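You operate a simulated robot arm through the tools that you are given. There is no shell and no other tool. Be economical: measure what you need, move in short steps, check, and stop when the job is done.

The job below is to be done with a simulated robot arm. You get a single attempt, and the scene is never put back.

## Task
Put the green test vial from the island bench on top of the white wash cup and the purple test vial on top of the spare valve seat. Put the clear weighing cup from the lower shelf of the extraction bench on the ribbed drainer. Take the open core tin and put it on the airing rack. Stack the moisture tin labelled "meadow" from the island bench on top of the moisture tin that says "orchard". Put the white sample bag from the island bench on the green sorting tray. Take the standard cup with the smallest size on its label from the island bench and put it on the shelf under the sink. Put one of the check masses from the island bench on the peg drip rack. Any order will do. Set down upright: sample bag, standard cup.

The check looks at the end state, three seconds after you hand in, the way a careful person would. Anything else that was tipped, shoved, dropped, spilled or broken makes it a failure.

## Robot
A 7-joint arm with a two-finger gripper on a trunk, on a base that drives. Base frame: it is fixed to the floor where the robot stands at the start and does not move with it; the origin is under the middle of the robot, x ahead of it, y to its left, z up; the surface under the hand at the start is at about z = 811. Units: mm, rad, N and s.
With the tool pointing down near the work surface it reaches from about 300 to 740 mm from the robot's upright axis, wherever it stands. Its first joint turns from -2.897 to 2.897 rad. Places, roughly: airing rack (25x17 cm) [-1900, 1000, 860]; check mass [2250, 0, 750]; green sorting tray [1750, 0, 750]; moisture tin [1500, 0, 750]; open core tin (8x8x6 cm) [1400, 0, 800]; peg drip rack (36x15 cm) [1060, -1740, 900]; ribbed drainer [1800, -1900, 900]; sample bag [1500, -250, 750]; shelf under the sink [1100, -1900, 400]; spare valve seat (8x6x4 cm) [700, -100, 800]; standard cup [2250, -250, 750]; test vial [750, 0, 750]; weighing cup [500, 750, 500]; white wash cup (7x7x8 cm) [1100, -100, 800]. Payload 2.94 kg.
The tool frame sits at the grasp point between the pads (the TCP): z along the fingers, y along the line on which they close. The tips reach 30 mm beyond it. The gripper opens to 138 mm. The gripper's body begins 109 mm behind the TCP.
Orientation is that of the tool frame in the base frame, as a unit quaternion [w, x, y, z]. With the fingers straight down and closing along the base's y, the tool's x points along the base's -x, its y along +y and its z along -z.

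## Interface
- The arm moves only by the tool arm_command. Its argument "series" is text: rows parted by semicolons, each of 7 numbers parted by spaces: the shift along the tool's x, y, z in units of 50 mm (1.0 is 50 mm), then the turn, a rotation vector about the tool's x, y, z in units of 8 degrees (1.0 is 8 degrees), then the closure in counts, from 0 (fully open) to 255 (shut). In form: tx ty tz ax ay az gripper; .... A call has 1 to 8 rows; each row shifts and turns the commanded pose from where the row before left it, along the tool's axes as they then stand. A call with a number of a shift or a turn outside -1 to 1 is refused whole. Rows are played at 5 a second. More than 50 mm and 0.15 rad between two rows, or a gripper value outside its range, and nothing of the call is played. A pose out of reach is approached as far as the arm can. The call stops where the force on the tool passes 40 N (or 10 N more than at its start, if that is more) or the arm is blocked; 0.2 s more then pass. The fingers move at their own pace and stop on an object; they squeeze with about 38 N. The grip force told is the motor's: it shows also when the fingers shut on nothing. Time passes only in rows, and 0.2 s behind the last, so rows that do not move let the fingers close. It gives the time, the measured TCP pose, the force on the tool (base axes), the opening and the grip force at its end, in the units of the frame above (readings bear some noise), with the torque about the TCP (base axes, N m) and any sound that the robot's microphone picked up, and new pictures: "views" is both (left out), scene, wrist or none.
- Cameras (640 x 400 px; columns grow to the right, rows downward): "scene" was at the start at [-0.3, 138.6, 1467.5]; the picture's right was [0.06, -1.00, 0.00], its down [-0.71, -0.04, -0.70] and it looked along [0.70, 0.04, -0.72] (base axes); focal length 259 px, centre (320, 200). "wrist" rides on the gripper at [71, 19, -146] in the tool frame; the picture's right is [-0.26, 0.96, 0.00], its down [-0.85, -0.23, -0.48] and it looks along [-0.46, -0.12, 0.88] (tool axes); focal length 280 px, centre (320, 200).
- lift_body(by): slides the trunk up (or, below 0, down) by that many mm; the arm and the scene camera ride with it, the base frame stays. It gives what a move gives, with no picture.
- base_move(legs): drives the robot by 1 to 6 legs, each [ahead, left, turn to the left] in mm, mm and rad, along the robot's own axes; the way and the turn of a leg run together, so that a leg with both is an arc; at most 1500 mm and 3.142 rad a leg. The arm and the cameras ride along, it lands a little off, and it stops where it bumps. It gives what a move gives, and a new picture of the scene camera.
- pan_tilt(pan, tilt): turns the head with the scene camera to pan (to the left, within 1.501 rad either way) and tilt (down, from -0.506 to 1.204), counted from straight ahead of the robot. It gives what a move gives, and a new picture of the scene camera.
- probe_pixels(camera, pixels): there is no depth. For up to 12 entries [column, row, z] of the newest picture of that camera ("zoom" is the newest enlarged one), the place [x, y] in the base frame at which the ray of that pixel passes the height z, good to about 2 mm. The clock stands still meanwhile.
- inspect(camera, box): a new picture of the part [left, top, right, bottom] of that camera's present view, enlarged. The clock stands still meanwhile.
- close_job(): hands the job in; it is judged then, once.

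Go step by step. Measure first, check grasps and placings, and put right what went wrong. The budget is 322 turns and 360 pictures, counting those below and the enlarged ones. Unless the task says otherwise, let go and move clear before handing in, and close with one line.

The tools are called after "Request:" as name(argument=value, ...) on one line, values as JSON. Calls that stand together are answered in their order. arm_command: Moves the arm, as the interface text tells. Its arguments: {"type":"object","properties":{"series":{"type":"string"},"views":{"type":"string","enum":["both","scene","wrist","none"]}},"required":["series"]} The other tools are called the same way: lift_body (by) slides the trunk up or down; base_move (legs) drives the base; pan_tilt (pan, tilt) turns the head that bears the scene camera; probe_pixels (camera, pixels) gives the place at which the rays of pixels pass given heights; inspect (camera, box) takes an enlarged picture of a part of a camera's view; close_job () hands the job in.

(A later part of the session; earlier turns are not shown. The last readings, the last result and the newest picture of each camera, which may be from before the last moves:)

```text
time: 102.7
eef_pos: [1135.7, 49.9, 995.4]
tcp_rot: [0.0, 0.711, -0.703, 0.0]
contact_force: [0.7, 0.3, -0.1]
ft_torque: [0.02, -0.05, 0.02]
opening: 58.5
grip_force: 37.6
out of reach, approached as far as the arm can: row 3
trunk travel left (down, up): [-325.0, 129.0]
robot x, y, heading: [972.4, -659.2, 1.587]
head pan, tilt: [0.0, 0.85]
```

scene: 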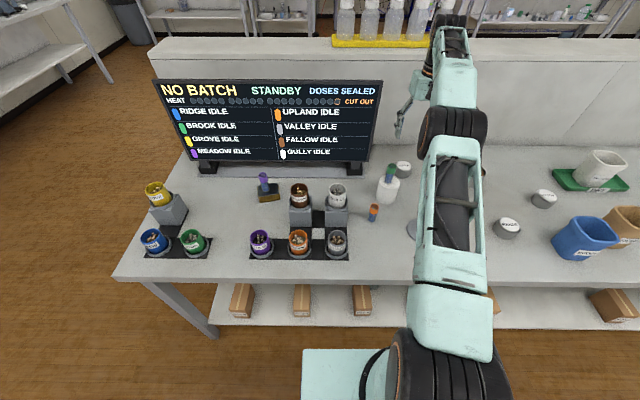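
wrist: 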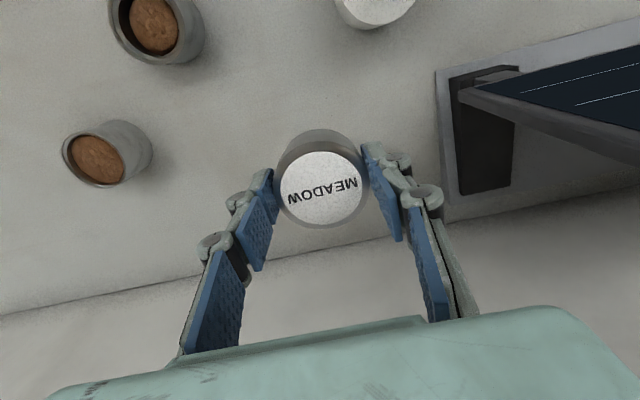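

Tin held. Retracing the path back at height, then driving right to the orchard tin.

Request:
arm_command(series="0.747 0.1 -0.55 0 0 0 255;0.747 0.1 -0.55 0 0 0 255;0.747 0.1 -0.55 0 0 0 255;0.707 0.307 0 0 0 0 255;0.707 0.307 0 0 0 0 255;0.707 0.307 0 0 0 0 255;0.707 0.307 0 0 0 0 255", views="none")

```text
time: 104.3
eef_pos: [1116.4, -1.6, 1143.7]
tcp_rot: [0.001, 0.712, -0.703, -0.001]
contact_force: [1.0, -0.2, -1.0]
ft_torque: [0.02, -0.01, -0.03]
opening: 58.6
grip_force: 37.8
out of reach, approached as far as the arm can: row 1, 2, 3, 4, 5, 6, 7
trunk travel left (down, up): [-325.0, 129.0]
robot x, y, heading: [977.1, -652.2, 1.584]
head pan, tilt: [0.0, 0.85]
```

The arm was at its reach limit; pulling back more.

Request:
arm_command(series="0.9 0.2 0.2 0 0 0 255;0.9 0.2 0.2 0 0 0 255;0.9 0.2 0 0 0 0 255;0.9 0.2 0 0 0 0 255", views="none")

```text
time: 105.3
eef_pos: [1119.6, -6.5, 1157.5]
tcp_rot: [0.0, 0.712, -0.702, 0.0]
contact_force: [0.0, -1.5, 0.3]
ft_torque: [0.03, 0.01, -0.01]
opening: 58.3
grip_force: 38.0
out of reach, approached as far as the arm can: row 1, 2, 3, 4
trunk travel left (down, up): [-325.0, 129.0]
robot x, y, heading: [976.6, -655.3, 1.587]
head pan, tilt: [0.0, 0.85]
```

Not moving; trying straight down first.

Request:
arm_command(series="0 0 0.8 0 0 0 255;0 0 0.8 0 0 0 255", views="none")

```text
time: 105.9
eef_pos: [1127.8, 22.6, 1087.2]
tcp_rot: [0.0, 0.711, -0.703, 0.0]
contact_force: [0.1, 0.3, -1.0]
ft_torque: [0.02, 0.0, 0.02]
opening: 58.4
grip_force: 37.7
out of reach, approached as far as the arm can: row 1, 2
trunk travel left (down, up): [-325.0, 129.0]
robot x, y, heading: [972.9, -651.9, 1.584]
head pan, tilt: [0.0, 0.85]
```

The arm seems locked straight at its reach limit. Moving down further should bend it.

Request:
arm_command(series="0 0 0.9 0 0 0 255;0 0 0.9 0 0 0 255;0 0 0 0 0 0 255", views="both")

```text
time: 106.7
eef_pos: [1131.8, 48.1, 1003.4]
tcp_rot: [0.002, 0.712, -0.702, 0.0]
contact_force: [0.3, 0.4, -1.6]
ft_torque: [-0.05, 0.0, 0.02]
opening: 58.4
grip_force: 38.2
out of reach, approached as far as the arm can: row 1, 2
trunk travel left (down, up): [-325.0, 129.0]
robot x, y, heading: [979.2, -655.9, 1.578]
head pan, tilt: [0.0, 0.85]
```

scene: 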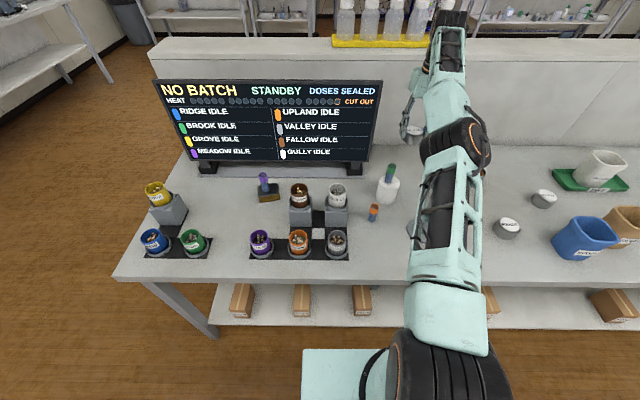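
wrist: 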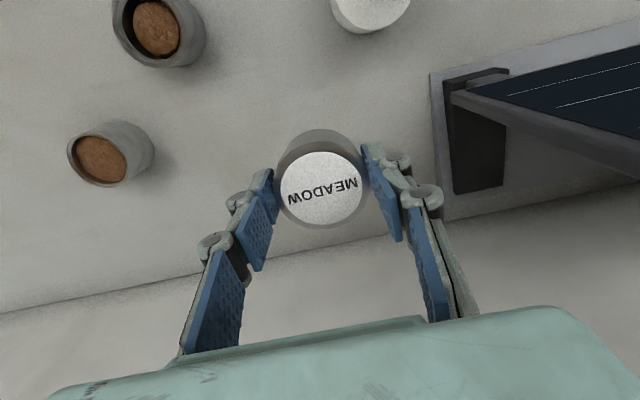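

Request:
arm_command(series="0 0 0.7 0 0 0 255;0 0 0.7 0 0 0 255;0.3 0 0 0 0 0 255;0.3 0 0 0 0 0 255", views="none")

```text
time: 107.7
eef_pos: [1142.5, 58.7, 942.1]
tcp_rot: [0.001, 0.712, -0.702, 0.0]
contact_force: [0.6, -0.9, -0.7]
ft_torque: [0.02, -0.03, -0.02]
opening: 58.4
grip_force: 37.6
out of reach, approached as far as the arm can: row 1, 2, 3, 4
trunk travel left (down, up): [-325.0, 129.0]
robot x, y, heading: [978.0, -654.3, 1.585]
head pan, tilt: [0.0, 0.85]
```

Request:
arm_command(series="0 0 0.6 0 0 0 255;0 0 0.6 0 0 0 255;0 0 0 0 0 0 255", views="none")

```text
time: 108.5
eef_pos: [1146.5, 65.3, 882.9]
tcp_rot: [0.001, 0.711, -0.703, 0.0]
contact_force: [0.1, -0.4, -1.1]
ft_torque: [-0.03, -0.03, 0.01]
opening: 58.6
grip_force: 37.9
out of reach, approached as far as the arm can: row 1, 2
trunk travel left (down, up): [-325.0, 129.0]
robot x, y, heading: [973.7, -651.8, 1.579]
head pan, tilt: [0.0, 0.85]
```

Still straight-armed. Tilting the hand (fingers forward) about the TCP should pull the wrist back and bend the elbow.

Request:
arm_command(series="0 0 0 0 -1 0 255;0 0 0 0 -1 0 255;0 0 0 0 -0.5 0 255;0 0 0 0 0 0 255", views="scene")

```text
time: 109.5
eef_pos: [1169.7, 151.9, 889.2]
tcp_rot: [-0.121, 0.701, -0.692, -0.124]
contact_force: [0.3, -0.2, -0.5]
ft_torque: [-0.02, 0.0, 0.02]
opening: 58.6
grip_force: 37.6
out of reach, approached as far as the arm can: row 1, 2, 3
trunk travel left (down, up): [-325.0, 129.0]
robot x, y, heading: [980.2, -653.7, 1.579]
head pan, tilt: [0.0, 0.85]
```

scene: 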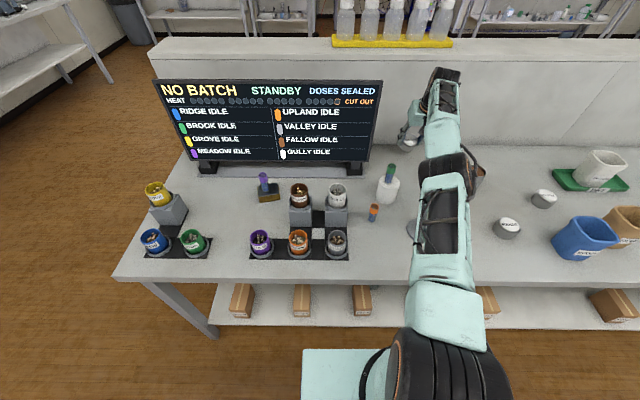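

The arm stays straight. Trying a long inward-and-down pull to see if it gradually bends.

Request:
arm_command(series="1 0 0 0 0 0 255;1 0 0 0 0 0 255;1 0 0 0 0 0 255;1 0 0 0 0 0 255;0 0 0 0 0 0 255;0 0 0 0 0 0 255", views="none")

```text
time: 110.9
eef_pos: [1217.6, 138.3, 834.2]
tcp_rot: [-0.123, 0.7, -0.692, -0.124]
contact_force: [0.8, 5.6, 18.0]
ft_torque: [0.08, -0.1, 0.03]
opening: 57.1
grip_force: 38.5
out of reach, approached as far as the arm can: row 1, 2, 3, 4
trunk travel left (down, up): [-325.0, 129.0]
robot x, y, heading: [980.0, -653.1, 1.584]
head pan, tilt: [0.0, 0.85]
```

Tin touched the bench (18 N). Lifting at once, then a long horizontal pull inward.

Request:
arm_command(series="-0.34 0 -0.93 0 0 0 255;-0.34 0 -0.93 0 0 0 255;0 0 0 0 0 0 255", views="both")

```text
time: 111.7
eef_pos: [1216.7, 134.5, 926.6]
tcp_rot: [-0.121, 0.7, -0.693, -0.122]
contact_force: [0.5, 0.5, -0.6]
ft_torque: [-0.02, -0.02, 0.0]
opening: 57.0
grip_force: 38.1
out of reach, approached as far as the arm can: row 2
trunk travel left (down, up): [-325.0, 129.0]
robot x, y, heading: [978.5, -654.5, 1.579]
head pan, tilt: [0.0, 0.85]
```

scene: 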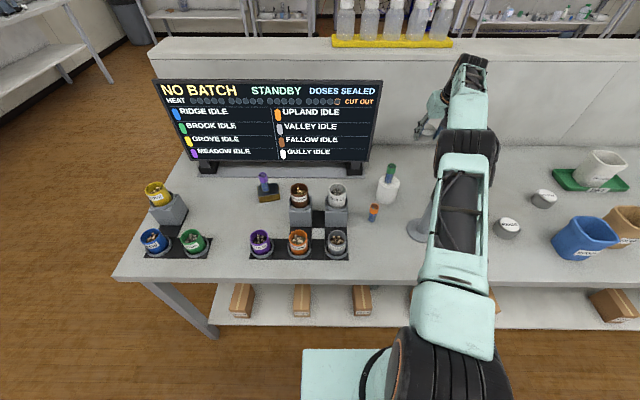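
wrist: 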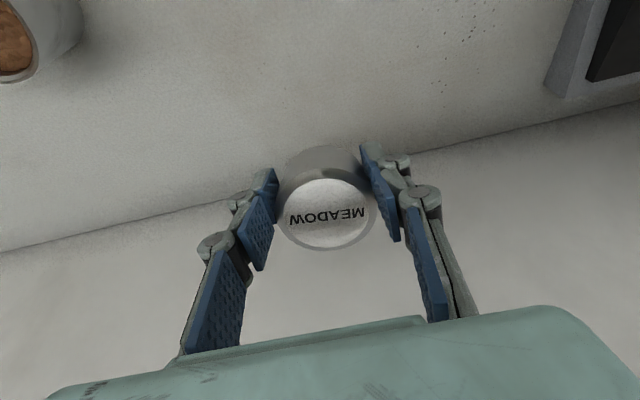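

Arm looks straightened out again with elbow upright; only the top row was out of reach. Pulling inward in small steps.

Request:
arm_command(series="0.6 0 0.3 0 0 0 255;0.8 0 -0.2 0 0 0 255;0.8 0 -0.29 0 0 0 255;0 0 0 0 0 0 255", views="none")

```text
time: 112.7
eef_pos: [1217.6, 29.9, 902.5]
tcp_rot: [-0.122, 0.7, -0.692, -0.124]
contact_force: [0.1, 0.0, -0.7]
ft_torque: [0.01, 0.0, 0.0]
opening: 56.9
grip_force: 37.9
trunk travel left (down, up): [-325.0, 129.0]
robot x, y, heading: [979.3, -652.0, 1.584]
head pan, tilt: [0.0, 0.85]
```

It responds again. Pulling back and up, then restoring the vertical tool.

Request:
arm_command(series="0.582 0 -0.742 0 0 0 255;0.582 0 -0.742 0 0 0 255;0.582 0 -0.742 0 0 0 255;0.582 0 -0.742 0 0 0 255;0 0 0 0 1 0 255;0 0 0 0 1 0 255;0 0 0 0 0.5 0 255;0 0 0 0 0 0 255", views="both")

```text
time: 114.5
eef_pos: [1221.3, -132.8, 1001.0]
tcp_rot: [0.0, 0.711, -0.703, 0.0]
contact_force: [-0.2, -0.1, 0.1]
ft_torque: [-0.04, 0.0, 0.05]
opening: 57.0
grip_force: 38.2
trunk travel left (down, up): [-325.0, 129.0]
robot x, y, heading: [977.5, -652.1, 1.588]
head pan, tilt: [0.0, 0.85]
```

scene: 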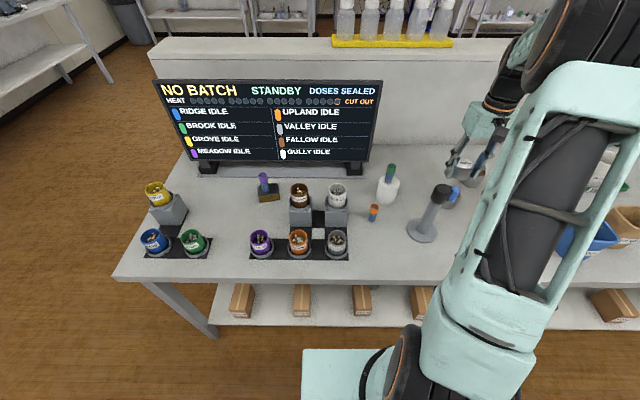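
wrist: 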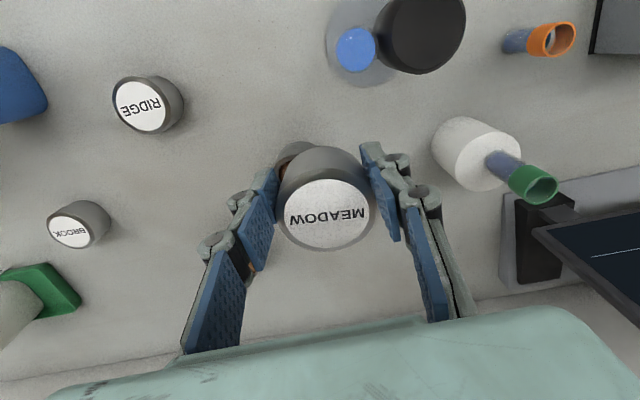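

Recovered. The tin may have rotated in the grip when it touched; checking closely.

Request:
inspect(camera="scene", box=[430, 110, 520, 200])

Request:
inspect(camera="wrist", box=[200, 100, 460, 290])

```text
4.44 times, centred on (475, 155) of scene
```

zoom: 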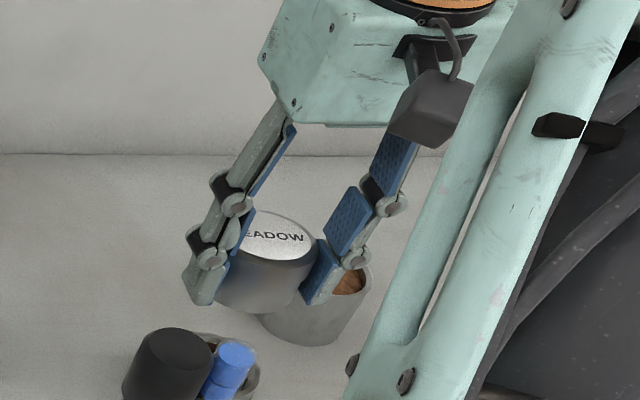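

```text
2.11 times, centred on (330, 195) of wrist
```

zoom: 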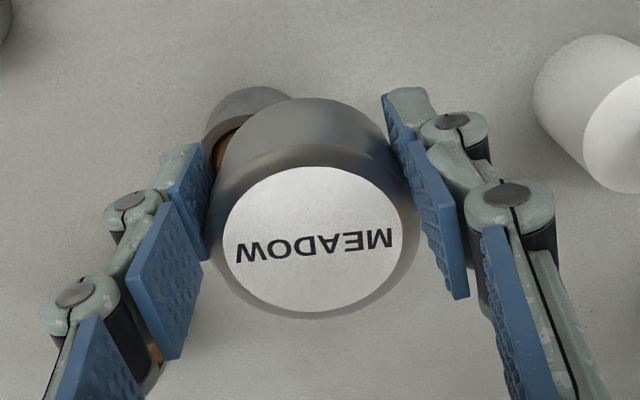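

Tin is level but shifted ~15 mm forward in the grip. I'll set it down on a clear bench spot around (1270,-270) and regrip.

Request:
arm_command(series="0.917 -0.32 0 0 0 0 255;0.917 -0.32 0 0 0 0 255;0.917 -0.32 0 0 0 0 255;0 0 0.8 0 0 0 255;0 0 0 0 0 0 255", views="both")

```text
time: 115.7
eef_pos: [1268.7, -271.3, 957.6]
tcp_rot: [0.0, 0.711, -0.703, 0.0]
contact_force: [0.2, 1.1, -0.6]
ft_torque: [-0.05, 0.02, -0.02]
opening: 57.1
grip_force: 37.9
trunk travel left (down, up): [-325.0, 129.0]
robot x, y, heading: [980.9, -652.9, 1.584]
head pan, tilt: [0.0, 0.85]
```

scene: 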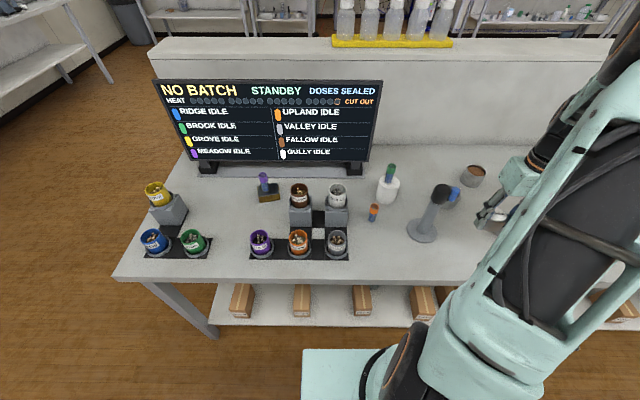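
wrist: 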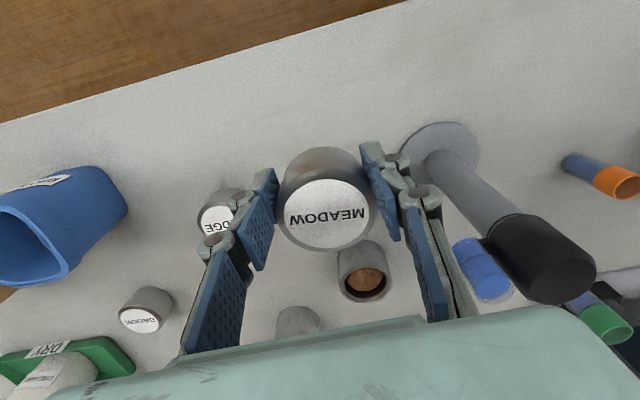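

Request:
probe_pixels(camera="wrist", pixels=[[215, 218, 846], [222, 195, 811], [365, 282, 866], [475, 250, 940], [440, 150, 811]])

```text
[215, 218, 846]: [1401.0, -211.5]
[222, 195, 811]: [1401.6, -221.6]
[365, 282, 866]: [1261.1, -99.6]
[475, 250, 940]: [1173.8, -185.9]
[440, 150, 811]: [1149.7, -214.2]
```

Spot is clear. Lowering the tin to the bench.

Request:
arm_command(series="0 0 0.8 0 0 0 255;0 0 0.8 0 0 0 255;0 0 0.2 0 0 0 255;0 0 0.1 0 0 0 255;0 0 0 0 0 0 255", views="none")

```text
time: 116.9
eef_pos: [1270.6, -270.2, 865.6]
tcp_rot: [0.0, 0.711, -0.703, 0.0]
contact_force: [0.6, 0.0, -2.0]
ft_torque: [-0.03, 0.01, 0.02]
opening: 57.0
grip_force: 38.1
trunk travel left (down, up): [-325.0, 129.0]
robot x, y, heading: [976.8, -654.3, 1.586]
head pan, tilt: [0.0, 0.85]
```

Request:
arm_command(series="0 0 0.1 0 0 0 255;0 0 0.1 0 0 0 255;0 0 0.06 0 0 0 255;0 0 0 0 0 0 255", views="none")

```text
time: 117.9
eef_pos: [1270.7, -271.2, 853.8]
tcp_rot: [0.001, 0.712, -0.702, 0.0]
contact_force: [0.1, -0.4, -1.0]
ft_torque: [0.02, -0.01, -0.01]
opening: 56.9
grip_force: 38.2
trunk travel left (down, up): [-325.0, 129.0]
robot x, y, heading: [973.7, -652.8, 1.585]
head pan, tilt: [0.0, 0.85]
```

Request:
arm_command(series="0 0 0.06 0 0 0 255;0 0 0.06 0 0 0 255;0 0 0.06 0 0 0 255;0 0 0 0 0 0 255", views="none")

```text
time: 118.9
eef_pos: [1270.9, -269.3, 844.8]
tcp_rot: [0.0, 0.711, -0.703, 0.0]
contact_force: [0.5, -0.1, 0.0]
ft_torque: [-0.01, 0.0, -0.03]
opening: 57.1
grip_force: 38.6
trunk travel left (down, up): [-325.0, 129.0]
robot x, y, heading: [975.9, -654.0, 1.584]
head pan, tilt: [0.0, 0.85]
```

Request:
arm_command(series="0 0 0.04 0 0 0 255;0 0 0 0 0 0 255;0 0 0 0 0 0 200;0 0 0 0 0 0 150;0 0 0 0 0 0 110;0 0 0 0 0 0 100;0 0 -0.5 0 0 0 100;0 0 0 0 0 0 100", views="wrist")

```text
time: 120.7
eef_pos: [1272.7, -269.0, 868.3]
tcp_rot: [0.0, 0.711, -0.703, 0.0]
contact_force: [-0.4, 0.5, 0.2]
ft_torque: [0.01, -0.01, 0.02]
opening: 84.1
grip_force: 0.1
trunk travel left (down, up): [-325.0, 129.0]
robot x, y, heading: [979.8, -654.4, 1.586]
head pan, tilt: [0.0, 0.85]
```

wrist: 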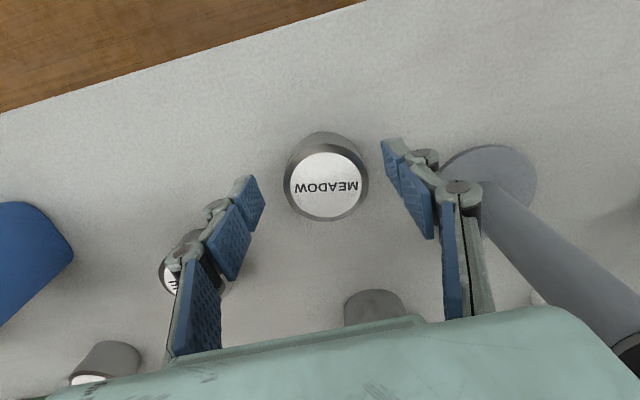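

Tin stands on the bench. Recentering and regripping.

Request:
arm_command(series="-0.12 0.09 0.2 0 0 0 100;0 0 0.24 0 0 0 100;0 0 0 0 0 0 255;0 0 0 0 0 0 255;0 0 0 0 0 0 255;0 0 0 0 0 0 255;0 0 -0.6 0 0 0 255;0 0 -1 0 0 0 255", views="wrist")

```text
time: 122.5
eef_pos: [1264.8, -265.7, 929.0]
tcp_rot: [-0.001, 0.711, -0.703, 0.0]
contact_force: [0.5, -0.9, -0.6]
ft_torque: [-0.02, 0.03, -0.05]
opening: 57.6
grip_force: 38.2
trunk travel left (down, up): [-325.0, 129.0]
robot x, y, heading: [974.8, -650.7, 1.584]
head pan, tilt: [0.0, 0.85]
```

wrist: 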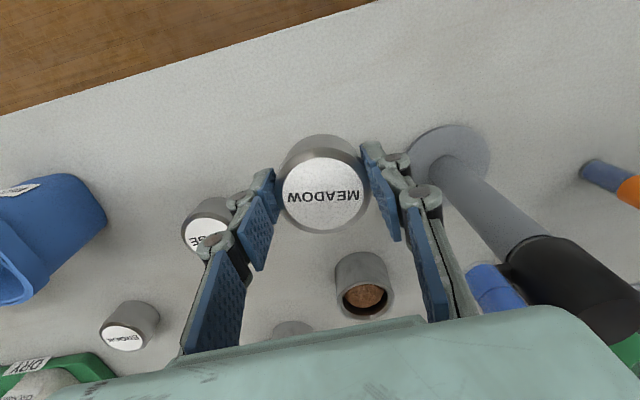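

Regripped well. Raising and driving right.

Request:
arm_command(series="0 0 -1 0 0 0 255;0 0 -1 0 0 0 255;0 0 -0.6 0 0 0 255", views="none")

Request:
base_move(legs=[[0, -870, -0.012]])

```text
time: 123.3
eef_pos: [1268.2, -266.9, 1055.4]
tcp_rot: [0.0, 0.712, -0.703, 0.0]
contact_force: [0.4, -0.3, -1.4]
ft_torque: [0.01, 0.01, -0.03]
opening: 57.6
grip_force: 38.3
trunk travel left (down, up): [-325.0, 129.0]
robot x, y, heading: [977.5, -658.3, 1.585]
head pan, tilt: [0.0, 0.85]
```

```text
time: 131.4
eef_pos: [2151.8, -269.0, 1054.9]
tcp_rot: [0.0, -0.706, 0.708, -0.001]
contact_force: [0.2, -0.2, 0.0]
ft_torque: [0.0, -0.01, 0.02]
opening: 57.5
grip_force: 38.1
trunk travel left (down, up): [-325.0, 129.0]
robot x, y, heading: [1854.3, -647.2, 1.572]
head pan, tilt: [0.0, 0.85]
```

scene: 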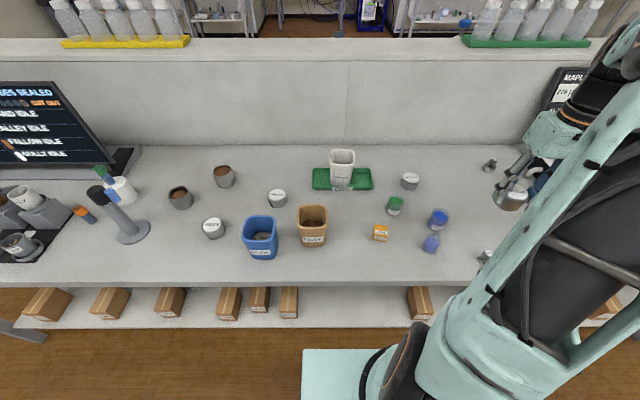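

Request:
inspect(camera="scene", box=[370, 140, 470, 260])

Request:
probe_pixels(camera="zoom", pixels=[[330, 100, 846]])

```text
3.33 times, centred on (420, 200) of scene
```

zoom: 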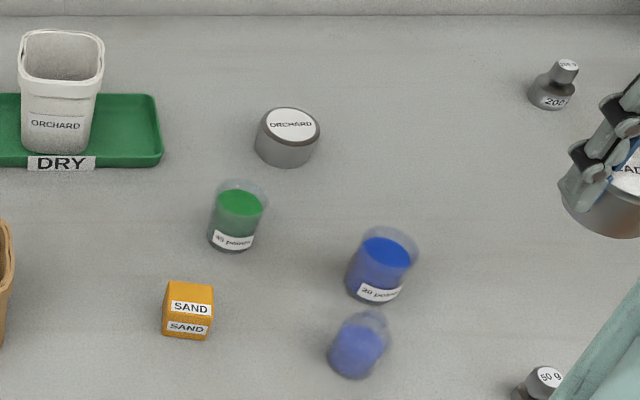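

```text
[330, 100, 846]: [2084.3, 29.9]
```

Request:
probe_pixels(camera="zoom", pixels=[[292, 124, 849], [255, 135, 849], [320, 132, 849], [283, 168, 811], [240, 202, 860], [232, 252, 811], [388, 250, 870], [372, 305, 811], [352, 380, 811], [549, 105, 811], [568, 64, 850]])

```text
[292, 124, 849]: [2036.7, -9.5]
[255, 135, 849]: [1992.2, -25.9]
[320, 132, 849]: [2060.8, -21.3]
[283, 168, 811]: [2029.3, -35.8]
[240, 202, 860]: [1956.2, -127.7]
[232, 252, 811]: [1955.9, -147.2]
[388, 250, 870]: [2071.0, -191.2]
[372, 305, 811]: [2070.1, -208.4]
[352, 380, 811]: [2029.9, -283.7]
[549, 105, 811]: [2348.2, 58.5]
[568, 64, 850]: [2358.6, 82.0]
```

Orchard tin ≈(2030,-5). Carrying the meadow tin above it.

Request:
arm_command(series="-0.754 0.349 0.2 0 0 0 255;-0.754 0.349 0.2 0 0 0 255;-0.754 0.349 0.2 0 0 0 255;-0.754 0.349 0.2 0 0 0 255;-0.754 0.349 0.2 0 0 0 255;-0.754 0.349 0.2 0 0 0 255;-0.754 0.349 0.2 0 0 0 255;0 0 0 0 0 0 255", views="both")

```text
time: 133.2
eef_pos: [2028.2, -2.7, 985.6]
tcp_rot: [0.0, -0.706, 0.709, 0.0]
contact_force: [0.3, 0.5, 0.4]
ft_torque: [-0.02, 0.03, 0.01]
opening: 57.4
grip_force: 37.8
trunk travel left (down, up): [-325.0, 129.0]
robot x, y, heading: [1852.7, -647.3, 1.566]
head pan, tilt: [0.0, 0.85]
```

scene: 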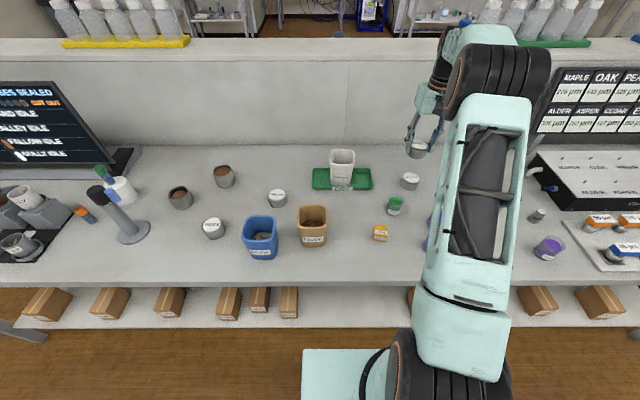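
wrist: 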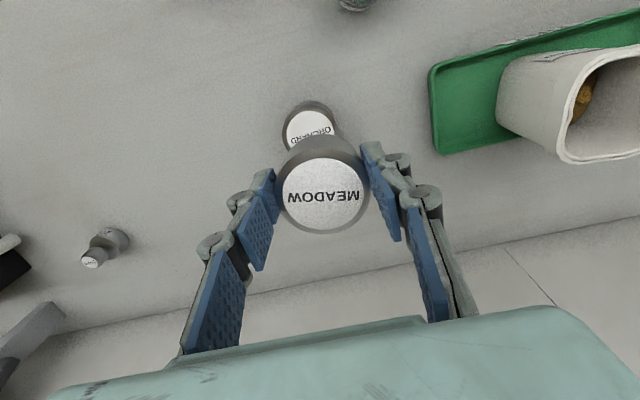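

Request:
inspect(camera="wrist", box=[250, 80, 400, 240])

Request:
probe_pixels(camera="wrist", pixels=[[309, 131, 849], [282, 128, 849], [335, 118, 849], [308, 101, 811], [325, 194, 990]])

```text
2.50 times, centred on (325, 160) of wrist
```

zoom: 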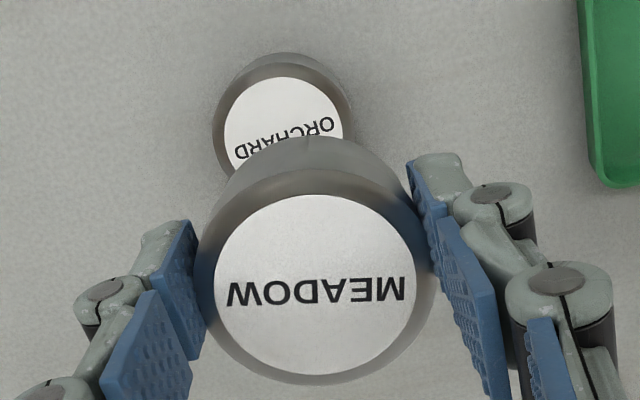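

```text
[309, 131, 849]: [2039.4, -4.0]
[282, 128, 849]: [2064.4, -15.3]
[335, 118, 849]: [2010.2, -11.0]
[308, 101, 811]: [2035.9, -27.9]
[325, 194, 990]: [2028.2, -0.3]
```

Orchard tin is ~9 mm to the +x side. Correcting and lowering near contact.

Request:
arm_command(series="0.05 -0.17 0 0 0 0 255;0 0 0.9 0 0 0 255;0 0 0.75 0 0 0 255;0 0 0 0 0 0 255", views="wrist")

Request:
inspect(camera="scene", box=[370, 120, 450, 220])

Request:
inspect(camera="wrist", box=[250, 80, 400, 240])

```text
time: 134.2
eef_pos: [2039.8, -7.8, 900.1]
tcp_rot: [0.0, -0.706, 0.708, 0.0]
contact_force: [-0.7, 1.0, -0.7]
ft_torque: [0.0, -0.03, 0.01]
opening: 57.4
grip_force: 37.5
trunk travel left (down, up): [-325.0, 129.0]
robot x, y, heading: [1855.1, -651.5, 1.569]
head pan, tilt: [0.0, 0.85]
```

wrist: 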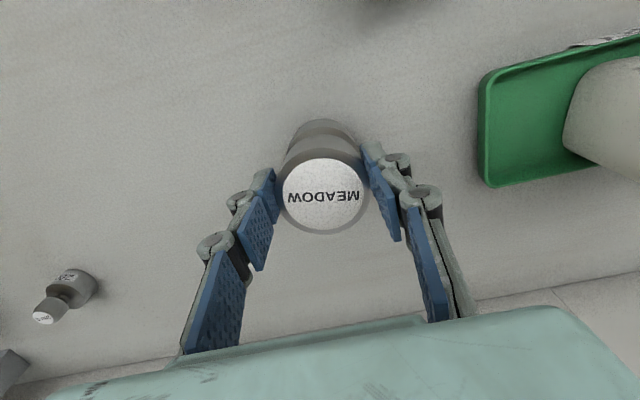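

```text
4.00 times, centred on (410, 170) of scene
```

zoom: 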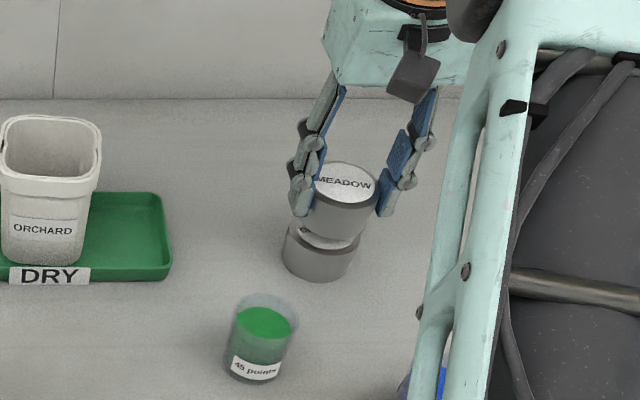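

```text
2.50 times, centred on (325, 160) of wrist
```

zoom: 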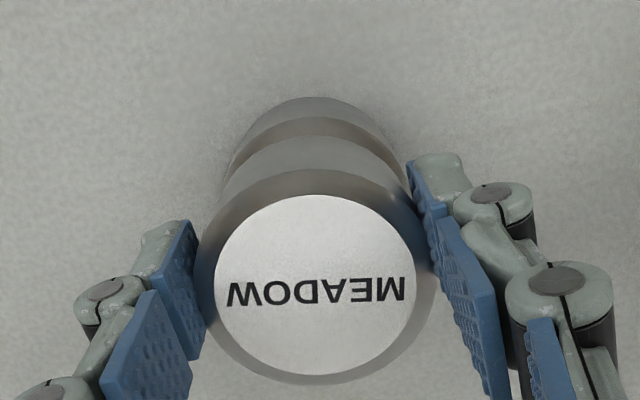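

Stack alignment looks good. Lowering to contact.

Request:
arm_command(series="0 0 0.12 0 0 0 255;0 0 0.08 0 0 0 255;0 0 0.06 0 0 0 255;0 0 0 0 0 0 255", views="none")

```text
time: 135.2
eef_pos: [2039.1, -7.3, 888.2]
tcp_rot: [0.0, -0.706, 0.708, 0.0]
contact_force: [0.1, 0.9, -0.6]
ft_torque: [-0.03, -0.03, 0.0]
opening: 57.4
grip_force: 37.6
trunk travel left (down, up): [-325.0, 129.0]
robot x, y, heading: [1852.7, -650.8, 1.562]
head pan, tilt: [0.0, 0.85]
```

Request:
arm_command(series="0 0 0.05 0 0 0 255;0 0 0.05 0 0 0 255;0 0 0 0 0 0 255", views="none")

```text
time: 136.0
eef_pos: [2039.3, -6.7, 883.8]
tcp_rot: [0.0, -0.706, 0.708, -0.001]
contact_force: [0.9, 0.4, -0.5]
ft_torque: [-0.01, -0.02, 0.01]
opening: 57.5
grip_force: 37.6
trunk travel left (down, up): [-325.0, 129.0]
robot x, y, heading: [1856.3, -650.2, 1.566]
head pan, tilt: [0.0, 0.85]
```

Request:
arm_command(series="0 0 0.05 0 0 0 255;0 0 0.05 0 0 0 255;0 0 0 0 0 0 255", views="none")

Request:
inspect(camera="scene", box=[390, 140, 440, 200])

```text
time: 136.8
eef_pos: [2039.4, -6.8, 883.7]
tcp_rot: [0.003, -0.706, 0.709, 0.002]
contact_force: [0.2, -2.7, 20.5]
ft_torque: [-0.04, -0.01, 0.03]
opening: 57.8
grip_force: 38.2
trunk travel left (down, up): [-325.0, 129.0]
robot x, y, heading: [1855.0, -649.6, 1.567]
head pan, tilt: [0.0, 0.85]
```

```text
6.67 times, centred on (415, 170) of scene
```

zoom: 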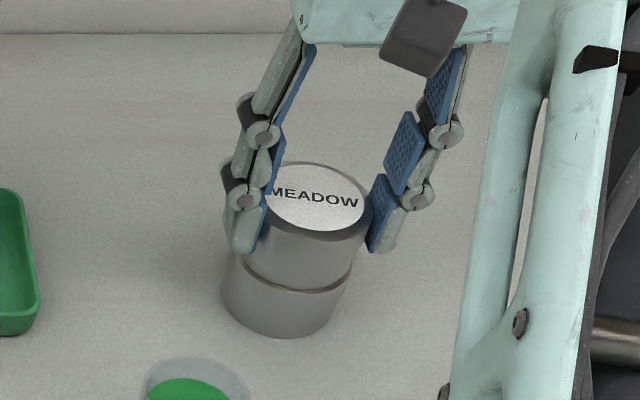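

Contact (20 N) with the stack well aligned. Easing and releasing.

Request:
arm_command(series="0 0 -0.08 0 0 0 255;0 0 0 0 0 0 150;0 0 0 0 0 0 100;0 0 0 0 0 0 80;0 0 -0.5 0 0 0 80;0 0 -1 0 0 0 80;0 0 0 0 0 0 80", views="wrist")

Request:
inspect(camera="scene", box=[390, 140, 440, 200])

```text
time: 138.4
eef_pos: [2041.0, -8.4, 957.7]
tcp_rot: [-0.001, -0.706, 0.708, 0.0]
contact_force: [0.9, -0.5, 0.8]
ft_torque: [0.05, 0.0, -0.01]
opening: 94.7
grip_force: 0.1
trunk travel left (down, up): [-325.0, 129.0]
robot x, y, heading: [1852.7, -646.2, 1.569]
head pan, tilt: [0.0, 0.85]
```

wrist: 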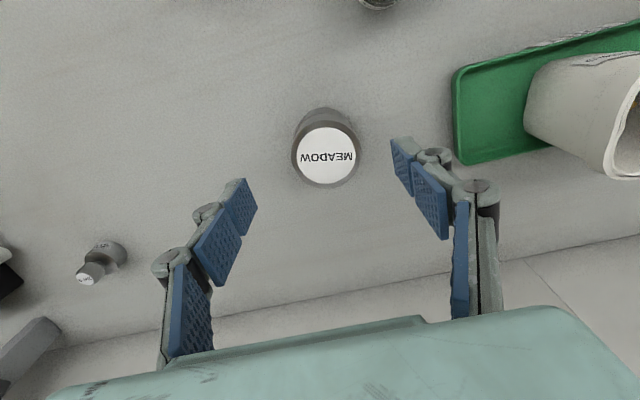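

```text
6.67 times, centred on (415, 170) of scene
```

zoom: 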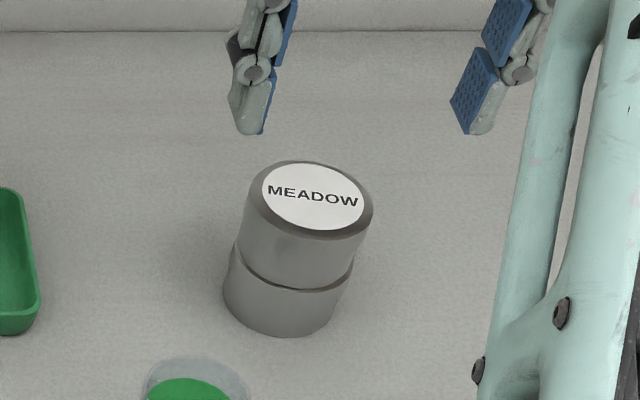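

Meadow sits on orchard. Next I'll retract, back up, and turn to survey the sink side.

Request:
arm_command(series="0 0 -1 0 0 0 0;0.6 0.5 -0.4 0 0 0 0;0.8 0.5 0 0 0 0 0;0.8 0.5 0 0 0 0 0;0.8 0.5 0 0 0 0 0;0.8 0.5 0 0 0 0 0;0.9 0 0 0 0 0 0;0.9 0 0 0 0 0 0", views="none")

Request:
base_move(legs=[[-250, 0, 0], [0, 0, 3.1]])

```text
time: 140.2
eef_pos: [1909.8, -290.6, 1027.9]
tcp_rot: [0.0, -0.706, 0.708, 0.0]
contact_force: [0.0, -0.1, -0.9]
ft_torque: [-0.06, -0.02, -0.01]
opening: 137.9
grip_force: 0.0
trunk travel left (down, up): [-325.0, 129.0]
robot x, y, heading: [1852.0, -653.3, 1.569]
head pan, tilt: [0.0, 0.85]
```

```text
time: 149.1
eef_pos: [1757.9, -1252.0, 1029.0]
tcp_rot: [0.001, 0.747, 0.665, 0.0]
contact_force: [0.1, 0.4, -0.8]
ft_torque: [-0.01, 0.01, -0.01]
opening: 138.1
grip_force: 0.0
trunk travel left (down, up): [-325.0, 129.0]
robot x, y, heading: [1852.5, -900.7, -1.683]
head pan, tilt: [0.0, 0.85]
```

scene: 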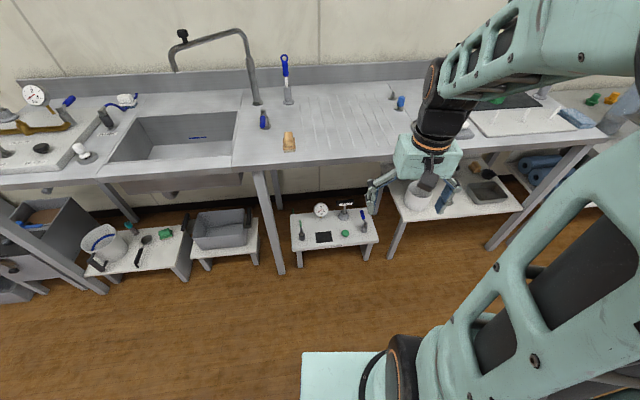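

The sink bench has a ribbed drainer (340,120), a white peg board (515,115), and low tables beneath. Zooming.

Request:
inspect(camera="scene", box=[220, 60, 420, 200])

Request:
pan_tilt(pan=-0.6, tilt=0.7)

```text
2.86 times, centred on (320, 130) of scene
```

zoom: 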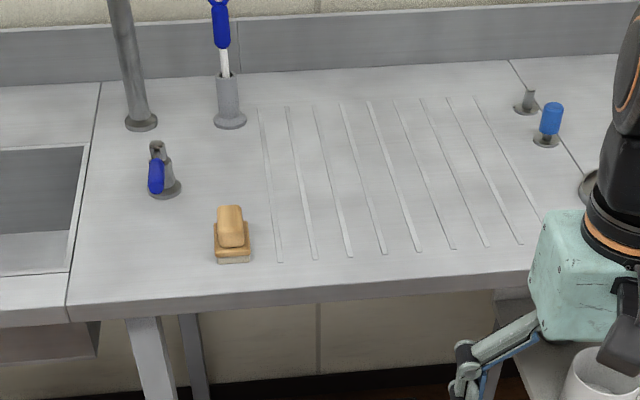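

```text
time: 150.1
eef_pos: [1757.6, -1252.1, 1029.0]
tcp_rot: [0.0, 0.746, 0.666, 0.0]
contact_force: [-0.1, -0.5, -0.4]
ft_torque: [-0.06, 0.01, 0.02]
opening: 138.0
grip_force: 0.1
trunk travel left (down, up): [-325.0, 129.0]
robot x, y, heading: [1856.1, -898.4, -1.686]
head pan, tilt: [-0.6, 0.7]
```

scene: 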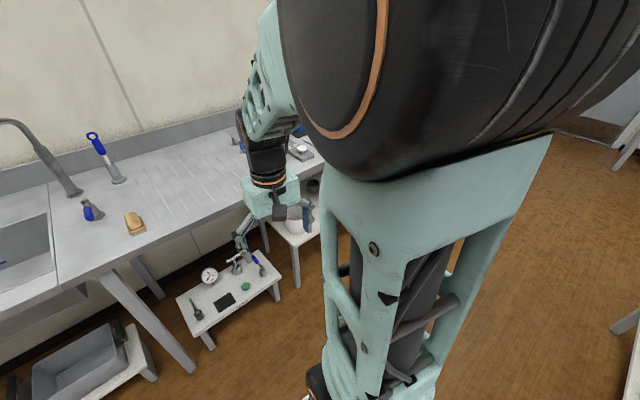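

Driving along the aisle toward x≈1100 to view the peg rack and shelf.

Request:
base_move(legs=[[0, 0, 0.115], [0, -450, 0]])

Request:
pan_tilt(pan=0.0, tilt=0.75)

Request:
inspect(camera="scene", box=[200, 60, 440, 240])

```text
time: 155.2
eef_pos: [1342.6, -1260.3, 1028.1]
tcp_rot: [-0.001, 0.708, 0.706, 0.0]
contact_force: [-0.4, 0.1, 0.2]
ft_torque: [-0.01, 0.01, 0.01]
opening: 138.0
grip_force: 0.0
trunk travel left (down, up): [-325.0, 129.0]
robot x, y, heading: [1400.8, -896.5, -1.572]
head pan, tilt: [-0.6, 0.7]
```

scene: 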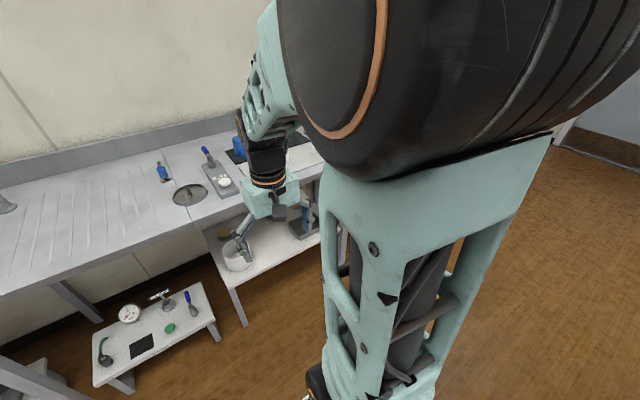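

```text
time: 156.2
eef_pos: [1344.0, -1260.6, 1030.4]
tcp_rot: [0.001, 0.708, 0.706, 0.0]
contact_force: [-0.4, 0.2, -0.6]
ft_torque: [0.01, 0.02, -0.02]
opening: 138.1
grip_force: 0.1
trunk travel left (down, up): [-325.0, 129.0]
robot x, y, heading: [1395.5, -897.6, -1.567]
head pan, tilt: [0.0, 0.75]
```

scene: 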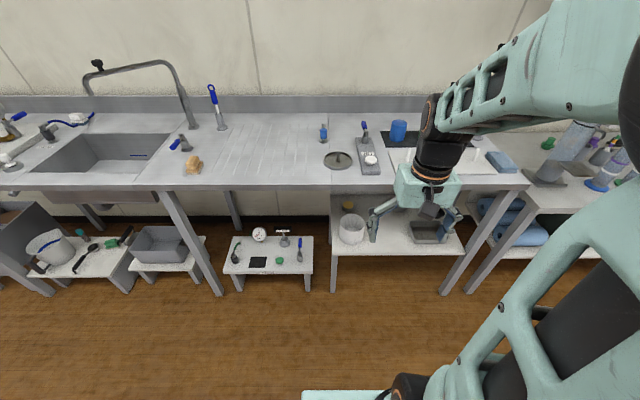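

```text
2.22 times, centred on (320, 150) of scene
```

zoom: 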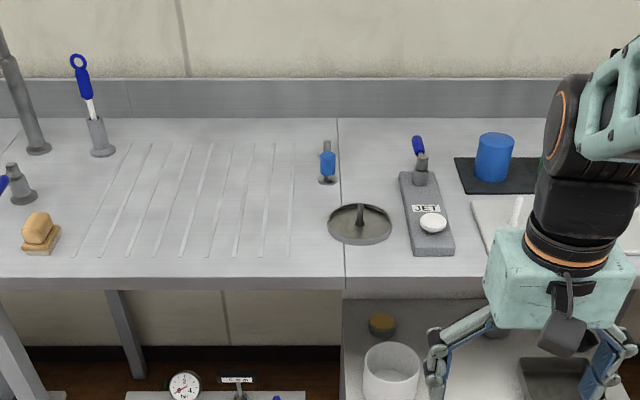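

Request:
base_move(legs=[[0, -420, 0.0]])

Request:
inspect(camera="scene", box=[230, 80, 430, 200])

Request:
inspect(camera="scene", box=[180, 170, 420, 300])

```text
time: 160.4
eef_pos: [924.3, -1260.8, 1029.5]
tcp_rot: [0.0, 0.707, 0.707, 0.0]
contact_force: [1.0, -0.8, -0.6]
ft_torque: [-0.01, 0.01, 0.01]
opening: 138.1
grip_force: 0.0
trunk travel left (down, up): [-325.0, 129.0]
robot x, y, heading: [975.0, -899.0, -1.569]
head pan, tilt: [0.0, 0.75]
```

scene: 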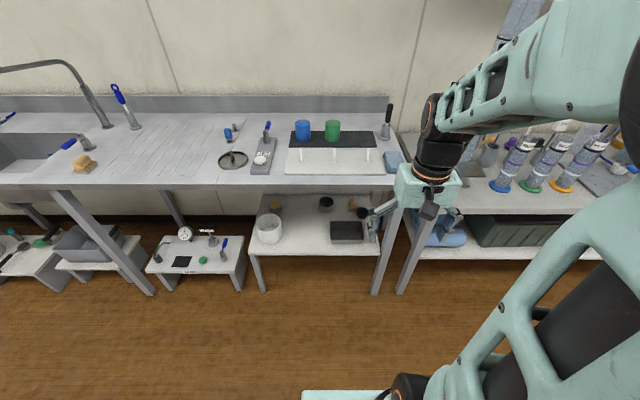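

```text
3.20 times, centred on (330, 140) of scene
```

zoom: 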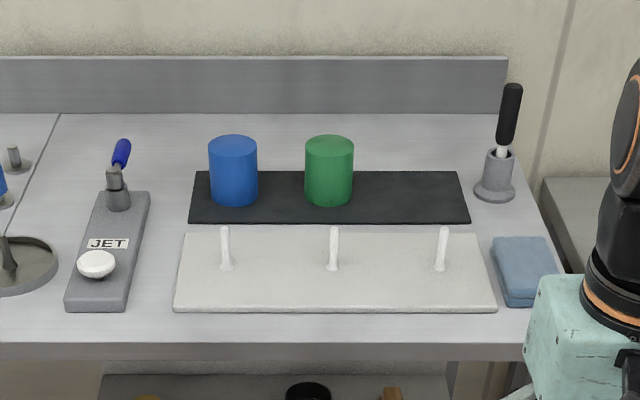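

```text
2.67 times, centred on (300, 235) of scene
```

zoom: 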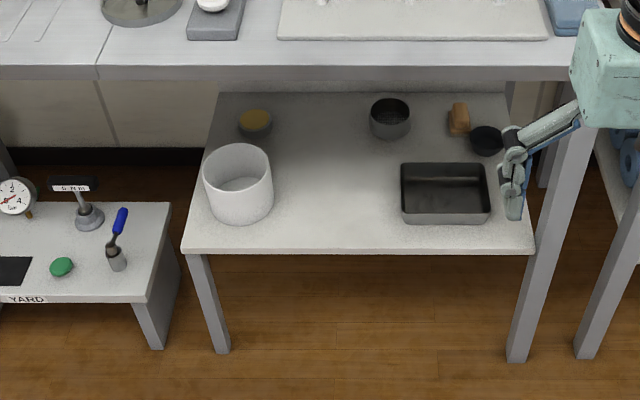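

Request:
probe_pixels(camera="zoom", pixels=[[182, 250, 400], [535, 250, 400], [330, 250, 450], [330, 250, 400], [330, 68, 900], [330, 80, 860], [278, 40, 905], [548, 38, 905], [218, 93, 400], [360, 200, 400], [345, 240, 400], [360, 160, 400]])

```text
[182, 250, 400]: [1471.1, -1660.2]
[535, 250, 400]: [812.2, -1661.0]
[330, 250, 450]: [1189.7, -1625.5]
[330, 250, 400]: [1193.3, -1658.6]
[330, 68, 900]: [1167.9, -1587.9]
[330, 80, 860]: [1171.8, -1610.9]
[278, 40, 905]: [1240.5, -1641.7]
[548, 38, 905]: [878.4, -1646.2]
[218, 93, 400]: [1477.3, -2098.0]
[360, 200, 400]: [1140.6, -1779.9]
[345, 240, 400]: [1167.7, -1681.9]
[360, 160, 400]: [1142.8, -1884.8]
```

Peg rack plate (x 878–1240, y -1645…-1790) has open flat areas, and the shelf has a free front-middle spot (~(1165,-1720)). Going back for a check mass.

Request:
base_move(legs=[[0, 0, 3.14], [0, -1120, 0], [200, 0, 0]])

Request:
inspect(camera="scene", box=[260, 120, 460, 260])

```text
time: 179.1
eef_pos: [2123.9, -301.7, 1029.4]
tcp_rot: [0.0, 0.724, -0.69, 0.001]
contact_force: [-0.6, -0.2, -1.0]
ft_torque: [0.01, 0.02, 0.02]
opening: 137.9
grip_force: 0.1
trunk travel left (down, up): [-325.0, 129.0]
robot x, y, heading: [2087.6, -664.5, 1.614]
head pan, tilt: [0.0, 0.75]
```

scene: 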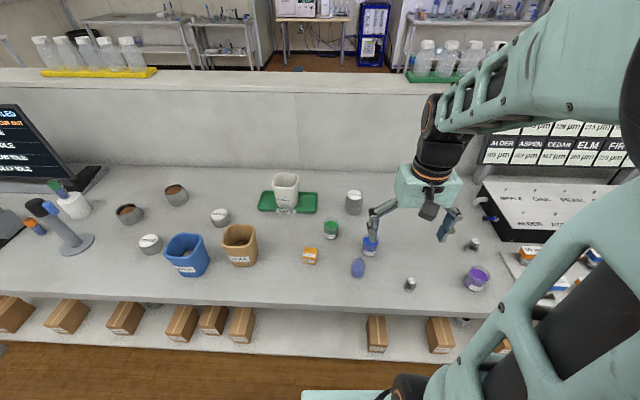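

```text
2.86 times, centred on (360, 190) of scene
```

zoom: 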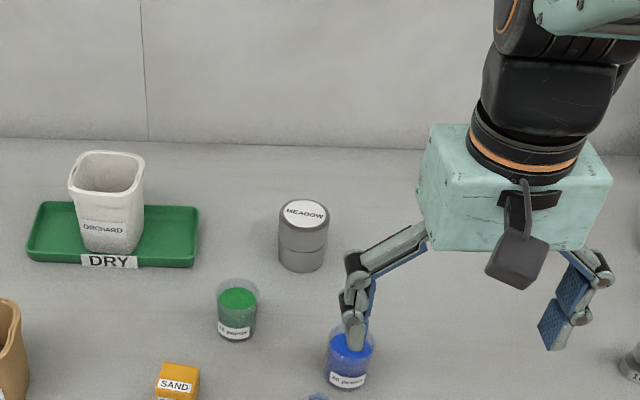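

Request:
inspect(camera="scene", box=[390, 230, 490, 300])

Request:
probe_pixels(camera="scene", pixels=[[409, 290, 811], [410, 280, 850]])

Request:
arm_command(series="0 0 0 0 0 0 0", views="wrist")

```text
5.71 times, centred on (440, 265) of scene
```

zoom: 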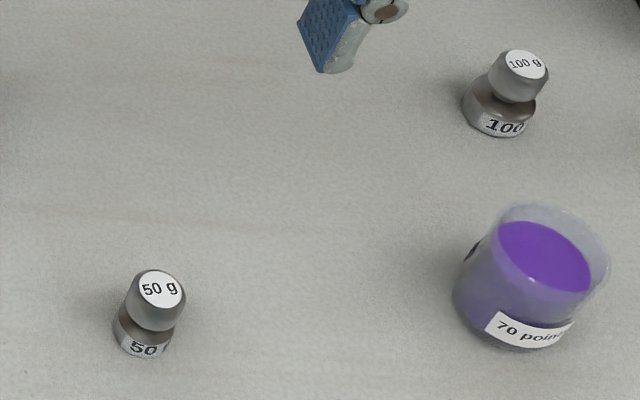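

```text
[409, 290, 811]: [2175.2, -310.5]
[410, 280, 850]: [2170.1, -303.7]
```

```text
time: 179.5
eef_pos: [2123.2, -301.4, 1029.7]
tcp_rot: [0.0, 0.724, -0.69, 0.0]
contact_force: [0.9, -0.2, 0.1]
ft_torque: [0.01, 0.0, -0.01]
opening: 138.1
grip_force: 0.1
trunk travel left (down, up): [-325.0, 129.0]
robot x, y, heading: [2086.6, -666.4, 1.617]
head pan, tilt: [0.0, 0.75]
```

wrist: 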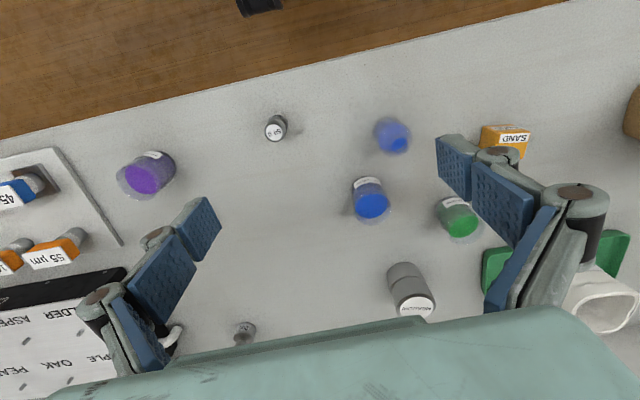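

Request:
probe_pixels(camera="wrist", pixels=[[274, 133, 845], [281, 120, 811], [392, 133, 870], [370, 205, 870]])

```text
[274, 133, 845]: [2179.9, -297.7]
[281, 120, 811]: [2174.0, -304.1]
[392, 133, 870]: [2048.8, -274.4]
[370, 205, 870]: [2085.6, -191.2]
```

Mass at ≈(2175,-303). Moving above it.

Request:
arm_command(series="0.05 -0.52 0 0 0 0 135;0.04 -0.52 0 0 0 0 135;0 0 1 0 0 0 135;0 0 1 0 0 0 135;0 0 0.4 0 0 0 135", views="wrist")

```text
time: 180.7
eef_pos: [2175.8, -304.7, 906.8]
tcp_rot: [0.0, 0.724, -0.69, 0.0]
contact_force: [0.4, 0.0, 1.0]
ft_torque: [0.03, 0.0, 0.02]
opening: 65.1
grip_force: 0.1
trunk travel left (down, up): [-325.0, 129.0]
robot x, y, heading: [2086.1, -666.7, 1.617]
head pan, tilt: [0.0, 0.75]
```

wrist: 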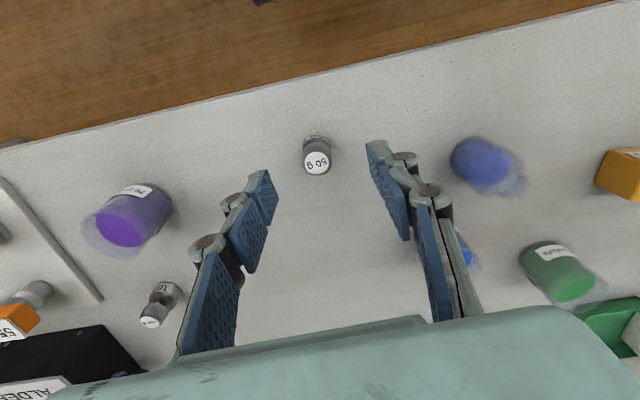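

Aligned. Descending and grasping.

Request:
arm_command(series="-0.06 0 0.7 0 0 0 135;0 0 0.5 0 0 0 135;0 0 0 0 0 0 255;0 0 0 0 0 0 255;0 0 0 0 0 0 255;0 0 0 0 0 0 255", views="none")

Request:
arm_command(series="0 0 -1 0 0 0 255;0 0 -1 0 0 0 255;0 0 -1 0 0 0 255", views="wrist")

```text
time: 182.1
eef_pos: [2175.0, -299.1, 848.8]
tcp_rot: [0.001, 0.724, -0.69, 0.0]
contact_force: [-0.2, 0.2, -0.1]
ft_torque: [0.01, -0.01, -0.01]
opening: 22.9
grip_force: 29.9
trunk travel left (down, up): [-325.0, 129.0]
robot x, y, heading: [2088.1, -662.4, 1.616]
head pan, tilt: [0.0, 0.75]
```

```text
time: 182.9
eef_pos: [2175.8, -299.2, 1001.8]
tcp_rot: [0.0, 0.724, -0.69, 0.0]
contact_force: [0.1, -0.1, 0.0]
ft_torque: [-0.03, 0.02, -0.01]
opening: 22.8
grip_force: 29.7
trunk travel left (down, up): [-325.0, 129.0]
robot x, y, heading: [2085.4, -669.1, 1.617]
head pan, tilt: [0.0, 0.75]
```

wrist: 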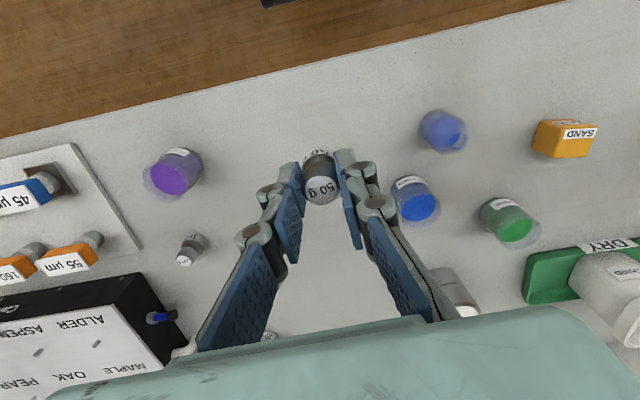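

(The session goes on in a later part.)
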